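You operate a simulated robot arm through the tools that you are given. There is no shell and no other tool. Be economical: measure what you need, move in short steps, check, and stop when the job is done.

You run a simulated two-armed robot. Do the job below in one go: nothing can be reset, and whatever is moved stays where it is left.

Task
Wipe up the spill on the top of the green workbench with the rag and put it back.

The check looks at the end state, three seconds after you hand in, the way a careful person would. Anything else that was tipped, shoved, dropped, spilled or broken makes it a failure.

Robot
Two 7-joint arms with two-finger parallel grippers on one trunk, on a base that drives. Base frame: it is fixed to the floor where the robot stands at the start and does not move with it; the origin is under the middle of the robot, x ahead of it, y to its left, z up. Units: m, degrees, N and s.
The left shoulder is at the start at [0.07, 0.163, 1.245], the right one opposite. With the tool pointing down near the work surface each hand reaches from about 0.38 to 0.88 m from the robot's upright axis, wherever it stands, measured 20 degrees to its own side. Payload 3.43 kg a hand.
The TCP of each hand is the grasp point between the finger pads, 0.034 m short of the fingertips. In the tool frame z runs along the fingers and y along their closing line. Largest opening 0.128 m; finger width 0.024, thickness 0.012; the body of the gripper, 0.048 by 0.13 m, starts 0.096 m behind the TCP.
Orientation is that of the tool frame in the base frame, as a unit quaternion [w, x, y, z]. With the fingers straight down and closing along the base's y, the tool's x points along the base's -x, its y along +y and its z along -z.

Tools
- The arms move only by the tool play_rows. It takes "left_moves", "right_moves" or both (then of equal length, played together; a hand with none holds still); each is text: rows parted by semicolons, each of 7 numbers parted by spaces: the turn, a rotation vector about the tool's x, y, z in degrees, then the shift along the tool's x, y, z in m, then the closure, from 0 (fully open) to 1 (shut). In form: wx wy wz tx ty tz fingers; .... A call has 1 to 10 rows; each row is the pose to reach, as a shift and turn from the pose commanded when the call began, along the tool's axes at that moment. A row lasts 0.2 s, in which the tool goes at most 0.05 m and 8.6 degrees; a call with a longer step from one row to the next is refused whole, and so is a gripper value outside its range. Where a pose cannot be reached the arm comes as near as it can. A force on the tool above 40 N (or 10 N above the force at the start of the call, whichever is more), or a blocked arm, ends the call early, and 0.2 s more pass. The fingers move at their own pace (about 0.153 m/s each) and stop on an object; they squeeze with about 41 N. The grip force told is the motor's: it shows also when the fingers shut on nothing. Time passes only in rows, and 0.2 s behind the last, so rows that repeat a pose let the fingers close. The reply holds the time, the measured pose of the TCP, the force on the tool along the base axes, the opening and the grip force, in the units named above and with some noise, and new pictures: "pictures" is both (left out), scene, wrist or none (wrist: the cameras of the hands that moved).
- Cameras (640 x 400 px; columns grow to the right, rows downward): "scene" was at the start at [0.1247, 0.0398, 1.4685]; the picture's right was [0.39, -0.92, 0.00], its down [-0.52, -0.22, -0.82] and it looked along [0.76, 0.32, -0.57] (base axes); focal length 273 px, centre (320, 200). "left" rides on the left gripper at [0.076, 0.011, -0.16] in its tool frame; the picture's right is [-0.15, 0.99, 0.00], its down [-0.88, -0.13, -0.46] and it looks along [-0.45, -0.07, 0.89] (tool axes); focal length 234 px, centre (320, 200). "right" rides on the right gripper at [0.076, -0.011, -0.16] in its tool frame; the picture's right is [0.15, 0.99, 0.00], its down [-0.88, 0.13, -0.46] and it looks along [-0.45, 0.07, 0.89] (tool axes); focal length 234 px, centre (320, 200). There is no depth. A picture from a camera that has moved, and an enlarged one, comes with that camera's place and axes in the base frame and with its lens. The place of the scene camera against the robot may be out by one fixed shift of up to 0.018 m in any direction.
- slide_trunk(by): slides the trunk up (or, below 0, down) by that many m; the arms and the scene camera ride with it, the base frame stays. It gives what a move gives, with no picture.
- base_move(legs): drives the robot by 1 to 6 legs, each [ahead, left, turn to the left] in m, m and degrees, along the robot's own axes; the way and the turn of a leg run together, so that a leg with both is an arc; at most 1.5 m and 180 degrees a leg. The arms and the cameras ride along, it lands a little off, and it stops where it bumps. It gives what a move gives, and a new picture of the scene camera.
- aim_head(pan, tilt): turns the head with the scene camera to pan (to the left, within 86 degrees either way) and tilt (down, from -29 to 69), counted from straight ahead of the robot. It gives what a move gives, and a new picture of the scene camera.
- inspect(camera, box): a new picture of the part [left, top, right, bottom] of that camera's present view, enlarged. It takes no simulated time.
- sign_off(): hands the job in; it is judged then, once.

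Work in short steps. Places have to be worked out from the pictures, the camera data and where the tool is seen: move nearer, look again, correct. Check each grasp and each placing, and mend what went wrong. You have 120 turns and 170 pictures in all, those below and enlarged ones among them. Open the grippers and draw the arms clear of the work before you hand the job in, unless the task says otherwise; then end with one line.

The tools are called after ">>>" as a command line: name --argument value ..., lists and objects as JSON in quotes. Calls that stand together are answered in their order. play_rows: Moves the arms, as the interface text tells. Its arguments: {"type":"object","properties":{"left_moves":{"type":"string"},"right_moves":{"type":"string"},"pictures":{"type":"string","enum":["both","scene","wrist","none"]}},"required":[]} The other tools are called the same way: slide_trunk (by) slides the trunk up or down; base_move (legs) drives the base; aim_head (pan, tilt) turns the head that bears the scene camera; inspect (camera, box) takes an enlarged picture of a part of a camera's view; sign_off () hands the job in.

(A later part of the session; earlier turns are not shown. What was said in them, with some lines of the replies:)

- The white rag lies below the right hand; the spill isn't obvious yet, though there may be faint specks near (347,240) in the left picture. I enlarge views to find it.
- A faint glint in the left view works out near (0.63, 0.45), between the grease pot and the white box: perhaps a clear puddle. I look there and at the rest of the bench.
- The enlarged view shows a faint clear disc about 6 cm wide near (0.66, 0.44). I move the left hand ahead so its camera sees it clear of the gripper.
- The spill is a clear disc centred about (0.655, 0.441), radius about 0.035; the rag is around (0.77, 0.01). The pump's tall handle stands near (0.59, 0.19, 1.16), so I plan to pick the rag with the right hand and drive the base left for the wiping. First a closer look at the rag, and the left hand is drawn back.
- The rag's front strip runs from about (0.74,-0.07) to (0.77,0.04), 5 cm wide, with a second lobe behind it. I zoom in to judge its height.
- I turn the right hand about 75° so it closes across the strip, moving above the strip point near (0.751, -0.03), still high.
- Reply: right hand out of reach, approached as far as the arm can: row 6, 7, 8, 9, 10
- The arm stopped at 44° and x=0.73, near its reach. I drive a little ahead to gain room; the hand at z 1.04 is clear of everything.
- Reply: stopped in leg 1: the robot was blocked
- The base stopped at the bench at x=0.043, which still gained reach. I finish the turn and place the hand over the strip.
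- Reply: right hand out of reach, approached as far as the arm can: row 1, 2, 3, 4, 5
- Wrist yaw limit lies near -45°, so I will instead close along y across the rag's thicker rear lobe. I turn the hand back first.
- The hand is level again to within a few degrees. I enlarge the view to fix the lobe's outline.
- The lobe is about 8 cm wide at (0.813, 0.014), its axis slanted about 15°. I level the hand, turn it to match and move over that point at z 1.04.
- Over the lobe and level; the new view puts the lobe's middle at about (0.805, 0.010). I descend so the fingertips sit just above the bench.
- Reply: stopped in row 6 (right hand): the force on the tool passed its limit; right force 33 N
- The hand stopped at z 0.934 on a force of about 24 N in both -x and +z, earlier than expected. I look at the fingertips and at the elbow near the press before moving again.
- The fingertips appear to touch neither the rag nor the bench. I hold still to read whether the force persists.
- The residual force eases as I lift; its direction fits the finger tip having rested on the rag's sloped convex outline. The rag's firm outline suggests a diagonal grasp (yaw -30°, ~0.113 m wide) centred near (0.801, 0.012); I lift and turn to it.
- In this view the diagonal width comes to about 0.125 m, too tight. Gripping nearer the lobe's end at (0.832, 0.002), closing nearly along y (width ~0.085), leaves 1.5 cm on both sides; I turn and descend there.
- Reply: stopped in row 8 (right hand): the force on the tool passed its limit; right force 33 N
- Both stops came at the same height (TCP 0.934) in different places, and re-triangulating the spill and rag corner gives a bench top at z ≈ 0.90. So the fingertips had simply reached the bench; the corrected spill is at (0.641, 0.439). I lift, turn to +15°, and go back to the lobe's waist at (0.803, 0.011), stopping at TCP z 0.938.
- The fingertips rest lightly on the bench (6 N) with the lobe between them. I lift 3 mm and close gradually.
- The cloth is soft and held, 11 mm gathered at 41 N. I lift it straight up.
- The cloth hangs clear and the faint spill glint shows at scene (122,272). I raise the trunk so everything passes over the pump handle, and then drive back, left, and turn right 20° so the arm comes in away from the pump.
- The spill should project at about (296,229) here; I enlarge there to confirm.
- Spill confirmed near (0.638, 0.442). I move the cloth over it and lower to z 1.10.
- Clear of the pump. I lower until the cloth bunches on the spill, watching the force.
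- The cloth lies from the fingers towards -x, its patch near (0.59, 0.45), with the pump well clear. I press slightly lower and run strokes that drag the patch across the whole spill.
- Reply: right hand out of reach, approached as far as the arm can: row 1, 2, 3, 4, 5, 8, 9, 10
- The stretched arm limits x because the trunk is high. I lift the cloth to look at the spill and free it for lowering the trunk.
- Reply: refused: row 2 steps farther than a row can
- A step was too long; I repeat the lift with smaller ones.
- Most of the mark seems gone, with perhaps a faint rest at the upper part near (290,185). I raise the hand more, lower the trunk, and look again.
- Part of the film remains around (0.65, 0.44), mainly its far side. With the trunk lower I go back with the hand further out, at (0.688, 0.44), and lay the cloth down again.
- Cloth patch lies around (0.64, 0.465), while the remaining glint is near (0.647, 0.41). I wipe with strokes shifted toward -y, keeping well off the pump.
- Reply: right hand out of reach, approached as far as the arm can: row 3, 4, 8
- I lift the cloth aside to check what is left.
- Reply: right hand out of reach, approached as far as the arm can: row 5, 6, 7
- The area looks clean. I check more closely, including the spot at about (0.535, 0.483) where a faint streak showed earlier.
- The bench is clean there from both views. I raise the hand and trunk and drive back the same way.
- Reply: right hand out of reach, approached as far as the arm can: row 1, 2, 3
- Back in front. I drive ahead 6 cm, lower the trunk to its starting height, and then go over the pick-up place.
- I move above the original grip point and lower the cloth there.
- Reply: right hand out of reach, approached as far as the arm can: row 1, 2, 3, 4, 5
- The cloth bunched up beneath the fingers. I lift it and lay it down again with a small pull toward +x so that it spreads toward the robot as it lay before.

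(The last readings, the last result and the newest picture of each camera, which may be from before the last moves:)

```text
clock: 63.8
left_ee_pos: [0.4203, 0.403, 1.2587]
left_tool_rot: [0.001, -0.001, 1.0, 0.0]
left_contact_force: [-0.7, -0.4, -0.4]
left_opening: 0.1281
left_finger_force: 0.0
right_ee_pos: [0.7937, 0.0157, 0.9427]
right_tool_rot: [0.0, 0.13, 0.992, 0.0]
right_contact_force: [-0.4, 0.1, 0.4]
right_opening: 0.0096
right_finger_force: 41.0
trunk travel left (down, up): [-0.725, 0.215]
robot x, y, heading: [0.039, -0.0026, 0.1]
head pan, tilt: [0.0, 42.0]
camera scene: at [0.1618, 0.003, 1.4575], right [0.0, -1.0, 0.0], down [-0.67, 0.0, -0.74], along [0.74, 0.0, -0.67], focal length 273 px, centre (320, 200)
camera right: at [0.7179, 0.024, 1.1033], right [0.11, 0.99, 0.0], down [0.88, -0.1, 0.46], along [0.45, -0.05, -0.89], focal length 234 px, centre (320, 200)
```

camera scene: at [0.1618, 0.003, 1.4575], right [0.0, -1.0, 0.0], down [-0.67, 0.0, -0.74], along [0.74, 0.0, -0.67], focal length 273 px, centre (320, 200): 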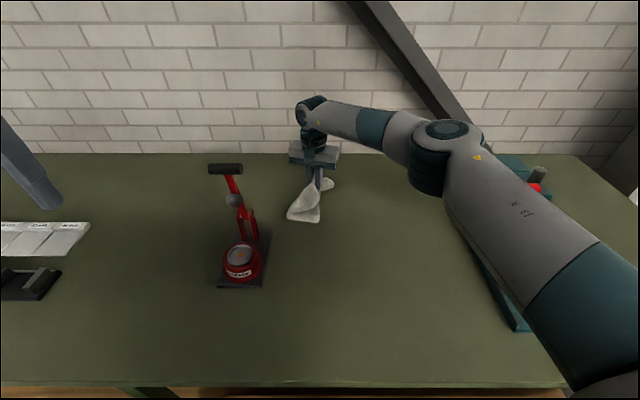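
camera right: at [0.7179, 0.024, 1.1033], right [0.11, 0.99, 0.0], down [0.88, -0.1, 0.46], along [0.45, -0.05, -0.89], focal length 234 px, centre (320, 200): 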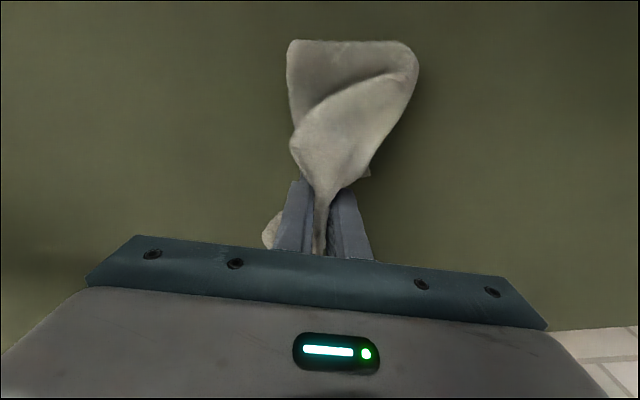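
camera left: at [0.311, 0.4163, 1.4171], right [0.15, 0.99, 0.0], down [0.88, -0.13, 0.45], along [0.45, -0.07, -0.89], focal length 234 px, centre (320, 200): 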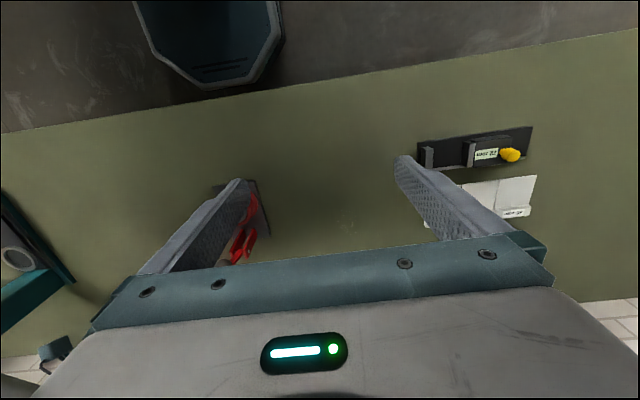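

Now it lies spread, but centred about 2–3 cm off toward -x,+y. I drag it by (+0.025, -0.03) and then open the fingers.

>>> play_rows --right_moves "0 0 0 -0.016 -0.011 0 1; 0 0 0 -0.032 -0.0225 0 1; 0 0 0 -0.032 -0.0225 0 1; 0 0 0 -0.032 -0.0225 0 0.8; 0 0 0 -0.032 -0.0225 0 0.6; 0 0 0 -0.032 -0.0225 0 0.4; 0 0 0 -0.032 -0.0225 0 0.2; 0 0 0 -0.032 -0.0225 0 0.2" --pictures "both"

```text
clock: 65.6
left_ee_pos: [0.4193, 0.4031, 1.2585]
left_tool_rot: [0.001, 0.0, 1.0, 0.0]
left_contact_force: [0.2, 0.7, -0.8]
left_opening: 0.1283
left_finger_force: 0.1
right_ee_pos: [0.8209, -0.0133, 0.942]
right_tool_rot: [0.0, 0.129, 0.992, 0.001]
right_contact_force: [-0.1, 0.6, -0.4]
right_opening: 0.1025
right_finger_force: 0.1
trunk travel left (down, up): [-0.725, 0.215]
robot x, y, heading: [0.0346, -0.0018, 0.5]
head pan, tilt: [0.0, 42.0]
camera scene: at [0.1619, 0.0032, 1.4575], right [0.0, -1.0, 0.0], down [-0.67, 0.0, -0.74], along [0.74, 0.0, -0.67], focal length 273 px, centre (320, 200)
camera right: at [0.7448, -0.005, 1.1023], right [0.11, 0.99, 0.0], down [0.88, -0.1, 0.46], along [0.45, -0.05, -0.89], focal length 234 px, centre (320, 200)
```

scene: 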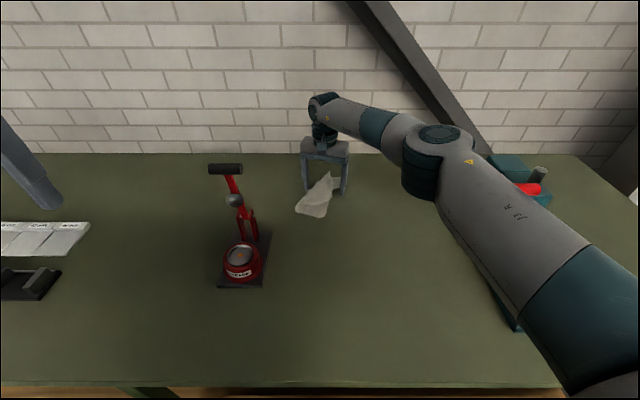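
right: 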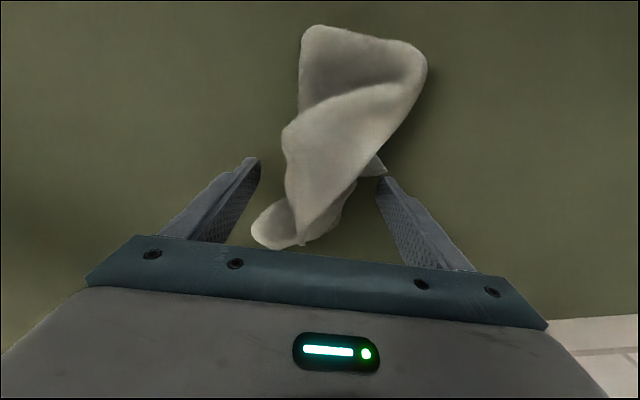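

Released. I open fully, lift straight up, draw back, and move the left hand to view the spill place once more.

>>> play_rows --right_moves "0 0 0 0 0 -0.01 0; 0 0 0 0 0 -0.04 0; 0 0 0 0 0 -0.08 0; 0 0 0 0.02 0 -0.12 0; 0 0 0 0.05 0 -0.155 0; 0 0 0 0.08 0 -0.19 0; 0 0 0 0.11 -0.02 -0.22 0; 0 0 0 0.13 -0.03 -0.23 0; 0 0 0 0.13 -0.03 -0.23 0" --left_moves "0 0 0 0 0 0.01 0; 0 0 0 -0.02 0 0.02 0; 0 0 0 -0.04 0 0.03 0; 0 0 0 -0.06 0 0.05 0; 0 0 0 -0.08 0 0.07 0; 0 0 0 -0.1 0 0.09 0; 0 0 0 -0.12 0 0.09 0; 0 0 0 -0.12 0 0.09 0; 0 0 0 -0.12 0 0.09 0" --pictures "both"

>>> inspect --camera "left" --box '[280, 130, 410, 211]'

>>> inspect --camera "scene" --box '[200, 140, 440, 290]'

```text
clock: 67.6
left_ee_pos: [0.5404, 0.4016, 1.1668]
left_tool_rot: [0.0, -0.001, 1.0, -0.001]
left_contact_force: [0.4, -0.5, -0.7]
left_opening: 0.1281
left_finger_force: 0.0
right_ee_pos: [0.6867, -0.0096, 1.1696]
right_tool_rot: [0.0, 0.13, 0.992, 0.002]
right_contact_force: [0.9, -0.6, -0.3]
right_opening: 0.1279
right_finger_force: 0.0
trunk travel left (down, up): [-0.725, 0.215]
robot x, y, heading: [0.0347, -0.0051, 0.3]
head pan, tilt: [0.0, 42.0]
camera scene: at [0.1624, 0.0041, 1.4574], right [0.0, -1.0, 0.0], down [-0.67, 0.0, -0.74], along [0.74, 0.0, -0.67], focal length 273 px, centre (320, 200)
camera right: at [0.6107, -0.0004, 1.3302], right [0.11, 0.99, 0.0], down [0.88, -0.1, 0.46], along [0.45, -0.05, -0.89], focal length 234 px, centre (320, 200)
camera left: at [0.4645, 0.4137, 1.326], right [0.15, 0.99, 0.0], down [0.88, -0.13, 0.46], along [0.45, -0.07, -0.89], focal length 234 px, centre (320, 200)
```

scene: 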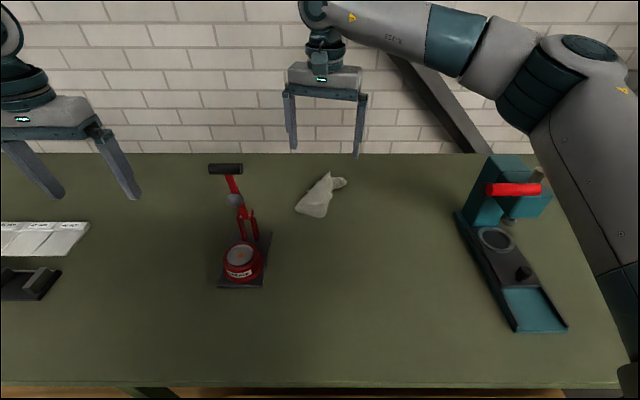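
right: 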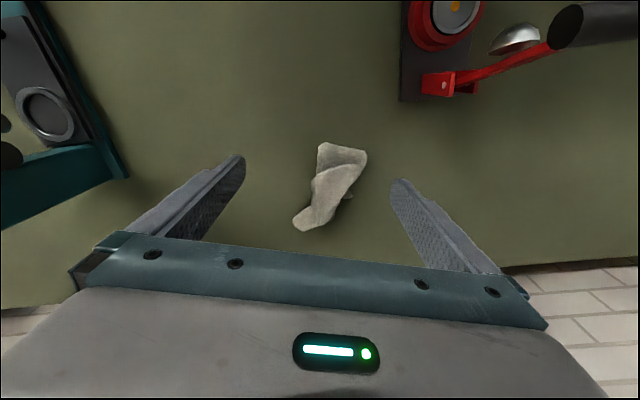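
left: 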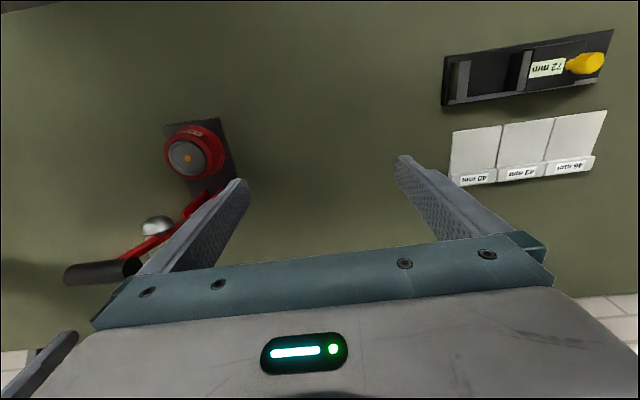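

```text
4.92 times, centred on (345, 170) of left
camera zoom: at [0.4645, 0.4137, 1.326], right [0.15, 0.99, 0.0], down [0.88, -0.13, 0.46], along [0.45, -0.07, -0.89], focal length 1153 px, centre (197, 345)
```

zoom: 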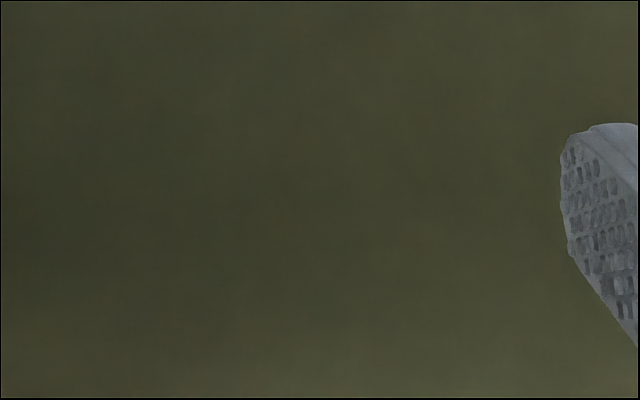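

```text
2.67 times, centred on (320, 215) of scene
camera zoom: at [0.1624, 0.0041, 1.4574], right [0.0, -1.0, 0.0], down [-0.67, 0.0, -0.74], along [0.74, 0.0, -0.67], focal length 727 px, centre (320, 160)
```

zoom: 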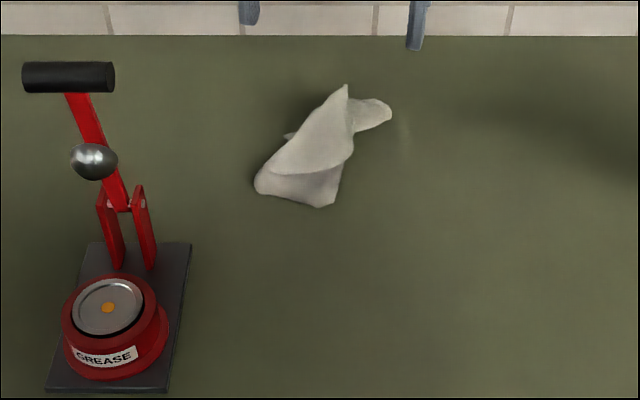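

The spill place is clean and the rag is back. I check one faint lighter patch beside the rag and the bench in front of the spill.

>>> inspect --camera "scene" --box '[320, 165, 384, 205]'

>>> inspect --camera "right" --box '[240, 120, 400, 240]'

>>> inspect --camera "left" --box '[230, 40, 440, 240]'

```text
10.00 times, centred on (352, 185) of scene
camera zoom: at [0.1624, 0.0041, 1.4574], right [0.0, -1.0, 0.0], down [-0.67, 0.0, -0.74], along [0.74, 0.0, -0.67], focal length 2726 px, centre (0, 350)
```

zoom: 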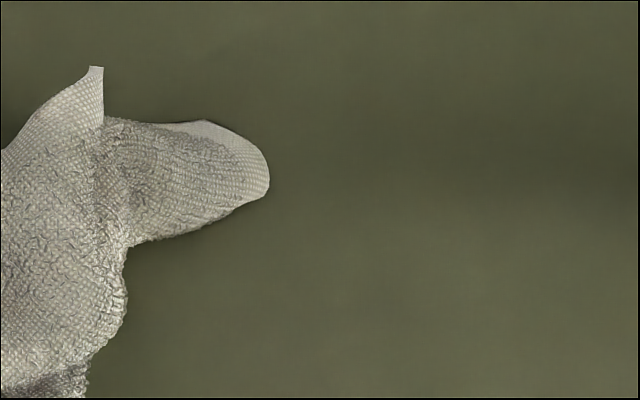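

```text
3.33 times, centred on (320, 180) of right
camera zoom: at [0.6107, -0.0004, 1.3302], right [0.11, 0.99, 0.0], down [0.88, -0.1, 0.46], along [0.45, -0.05, -0.89], focal length 781 px, centre (320, 267)
```

zoom: 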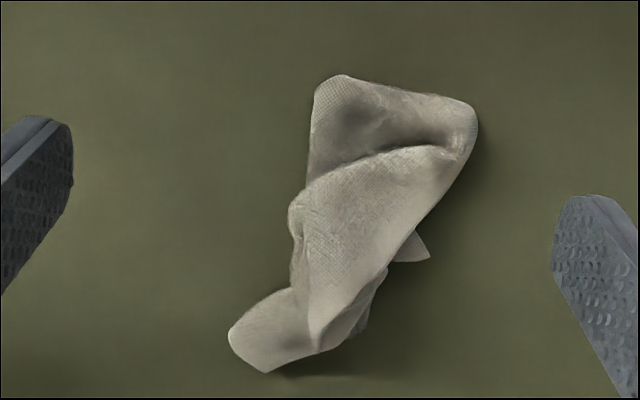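

```text
2.00 times, centred on (335, 140) of left
camera zoom: at [0.4645, 0.4137, 1.326], right [0.15, 0.99, 0.0], down [0.88, -0.13, 0.46], along [0.45, -0.07, -0.89], focal length 468 px, centre (290, 320)
```

zoom: 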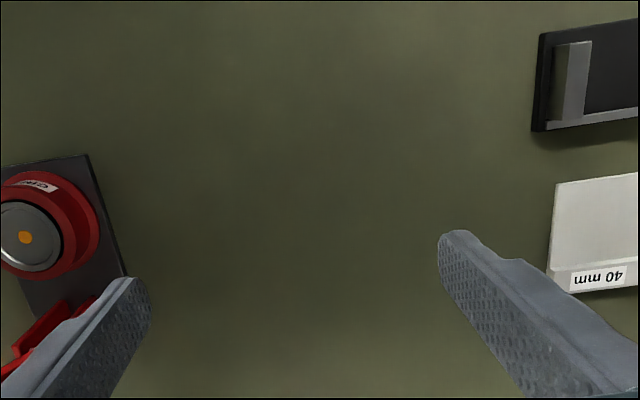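

Everything is clean and the rag is centred near (0.79, 0.00), matching its original place. I draw both arms back and up.

>>> play_rows --right_moves "0 0 0 0.03 -0.01 -0.02 0; 0 0 0 0.06 -0.02 -0.04 0; 0 0 0 0.09 -0.03 -0.06 0; 0 0 0 0.12 -0.04 -0.08 0; 0 0 0 0.12 -0.04 -0.08 0" --left_moves "0 0 0 0.03 0 -0.02 0; 0 0 0 0.06 0 -0.04 0; 0 0 0 0.09 0 -0.06 0; 0 0 0 0.12 0 -0.08 0; 0 0 0 0.12 0 -0.08 0" --pictures "scene"

```text
clock: 68.8
left_ee_pos: [0.4215, 0.4044, 1.2494]
left_tool_rot: [-0.001, -0.001, 1.0, -0.001]
left_contact_force: [0.3, -0.2, 0.2]
left_opening: 0.1282
left_finger_force: 0.0
right_ee_pos: [0.561, -0.0207, 1.2494]
right_tool_rot: [-0.002, 0.129, 0.992, 0.0]
right_contact_force: [0.4, -0.7, 0.4]
right_opening: 0.1281
right_finger_force: 0.0
trunk travel left (down, up): [-0.725, 0.215]
robot x, y, heading: [0.0326, -0.0009, 0.3]
head pan, tilt: [0.0, 42.0]
camera scene: at [0.1636, 0.0031, 1.4573], right [0.0, -1.0, 0.0], down [-0.67, 0.0, -0.74], along [0.74, 0.0, -0.67], focal length 273 px, centre (320, 200)
```

scene: 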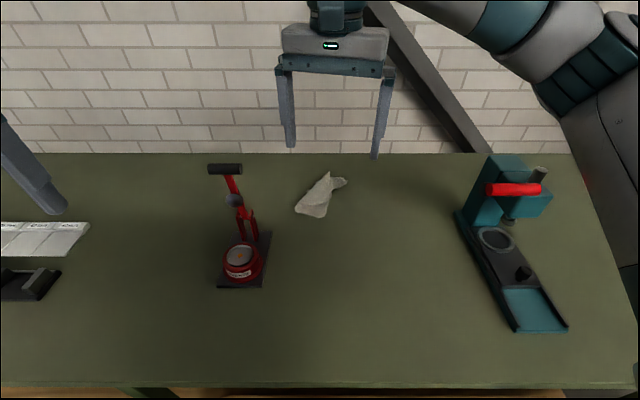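

The arms are clear and the grippers open; nothing else has moved, so I hand in.

>>> sign_off

```text
The job is handed in.
```

I wiped up the spill on the green workbench, and close-up views from several cameras show no trace of it. The rag is back within about 1 cm of where it was, though its folds lie a little differently. Nothing else on the bench was moved.
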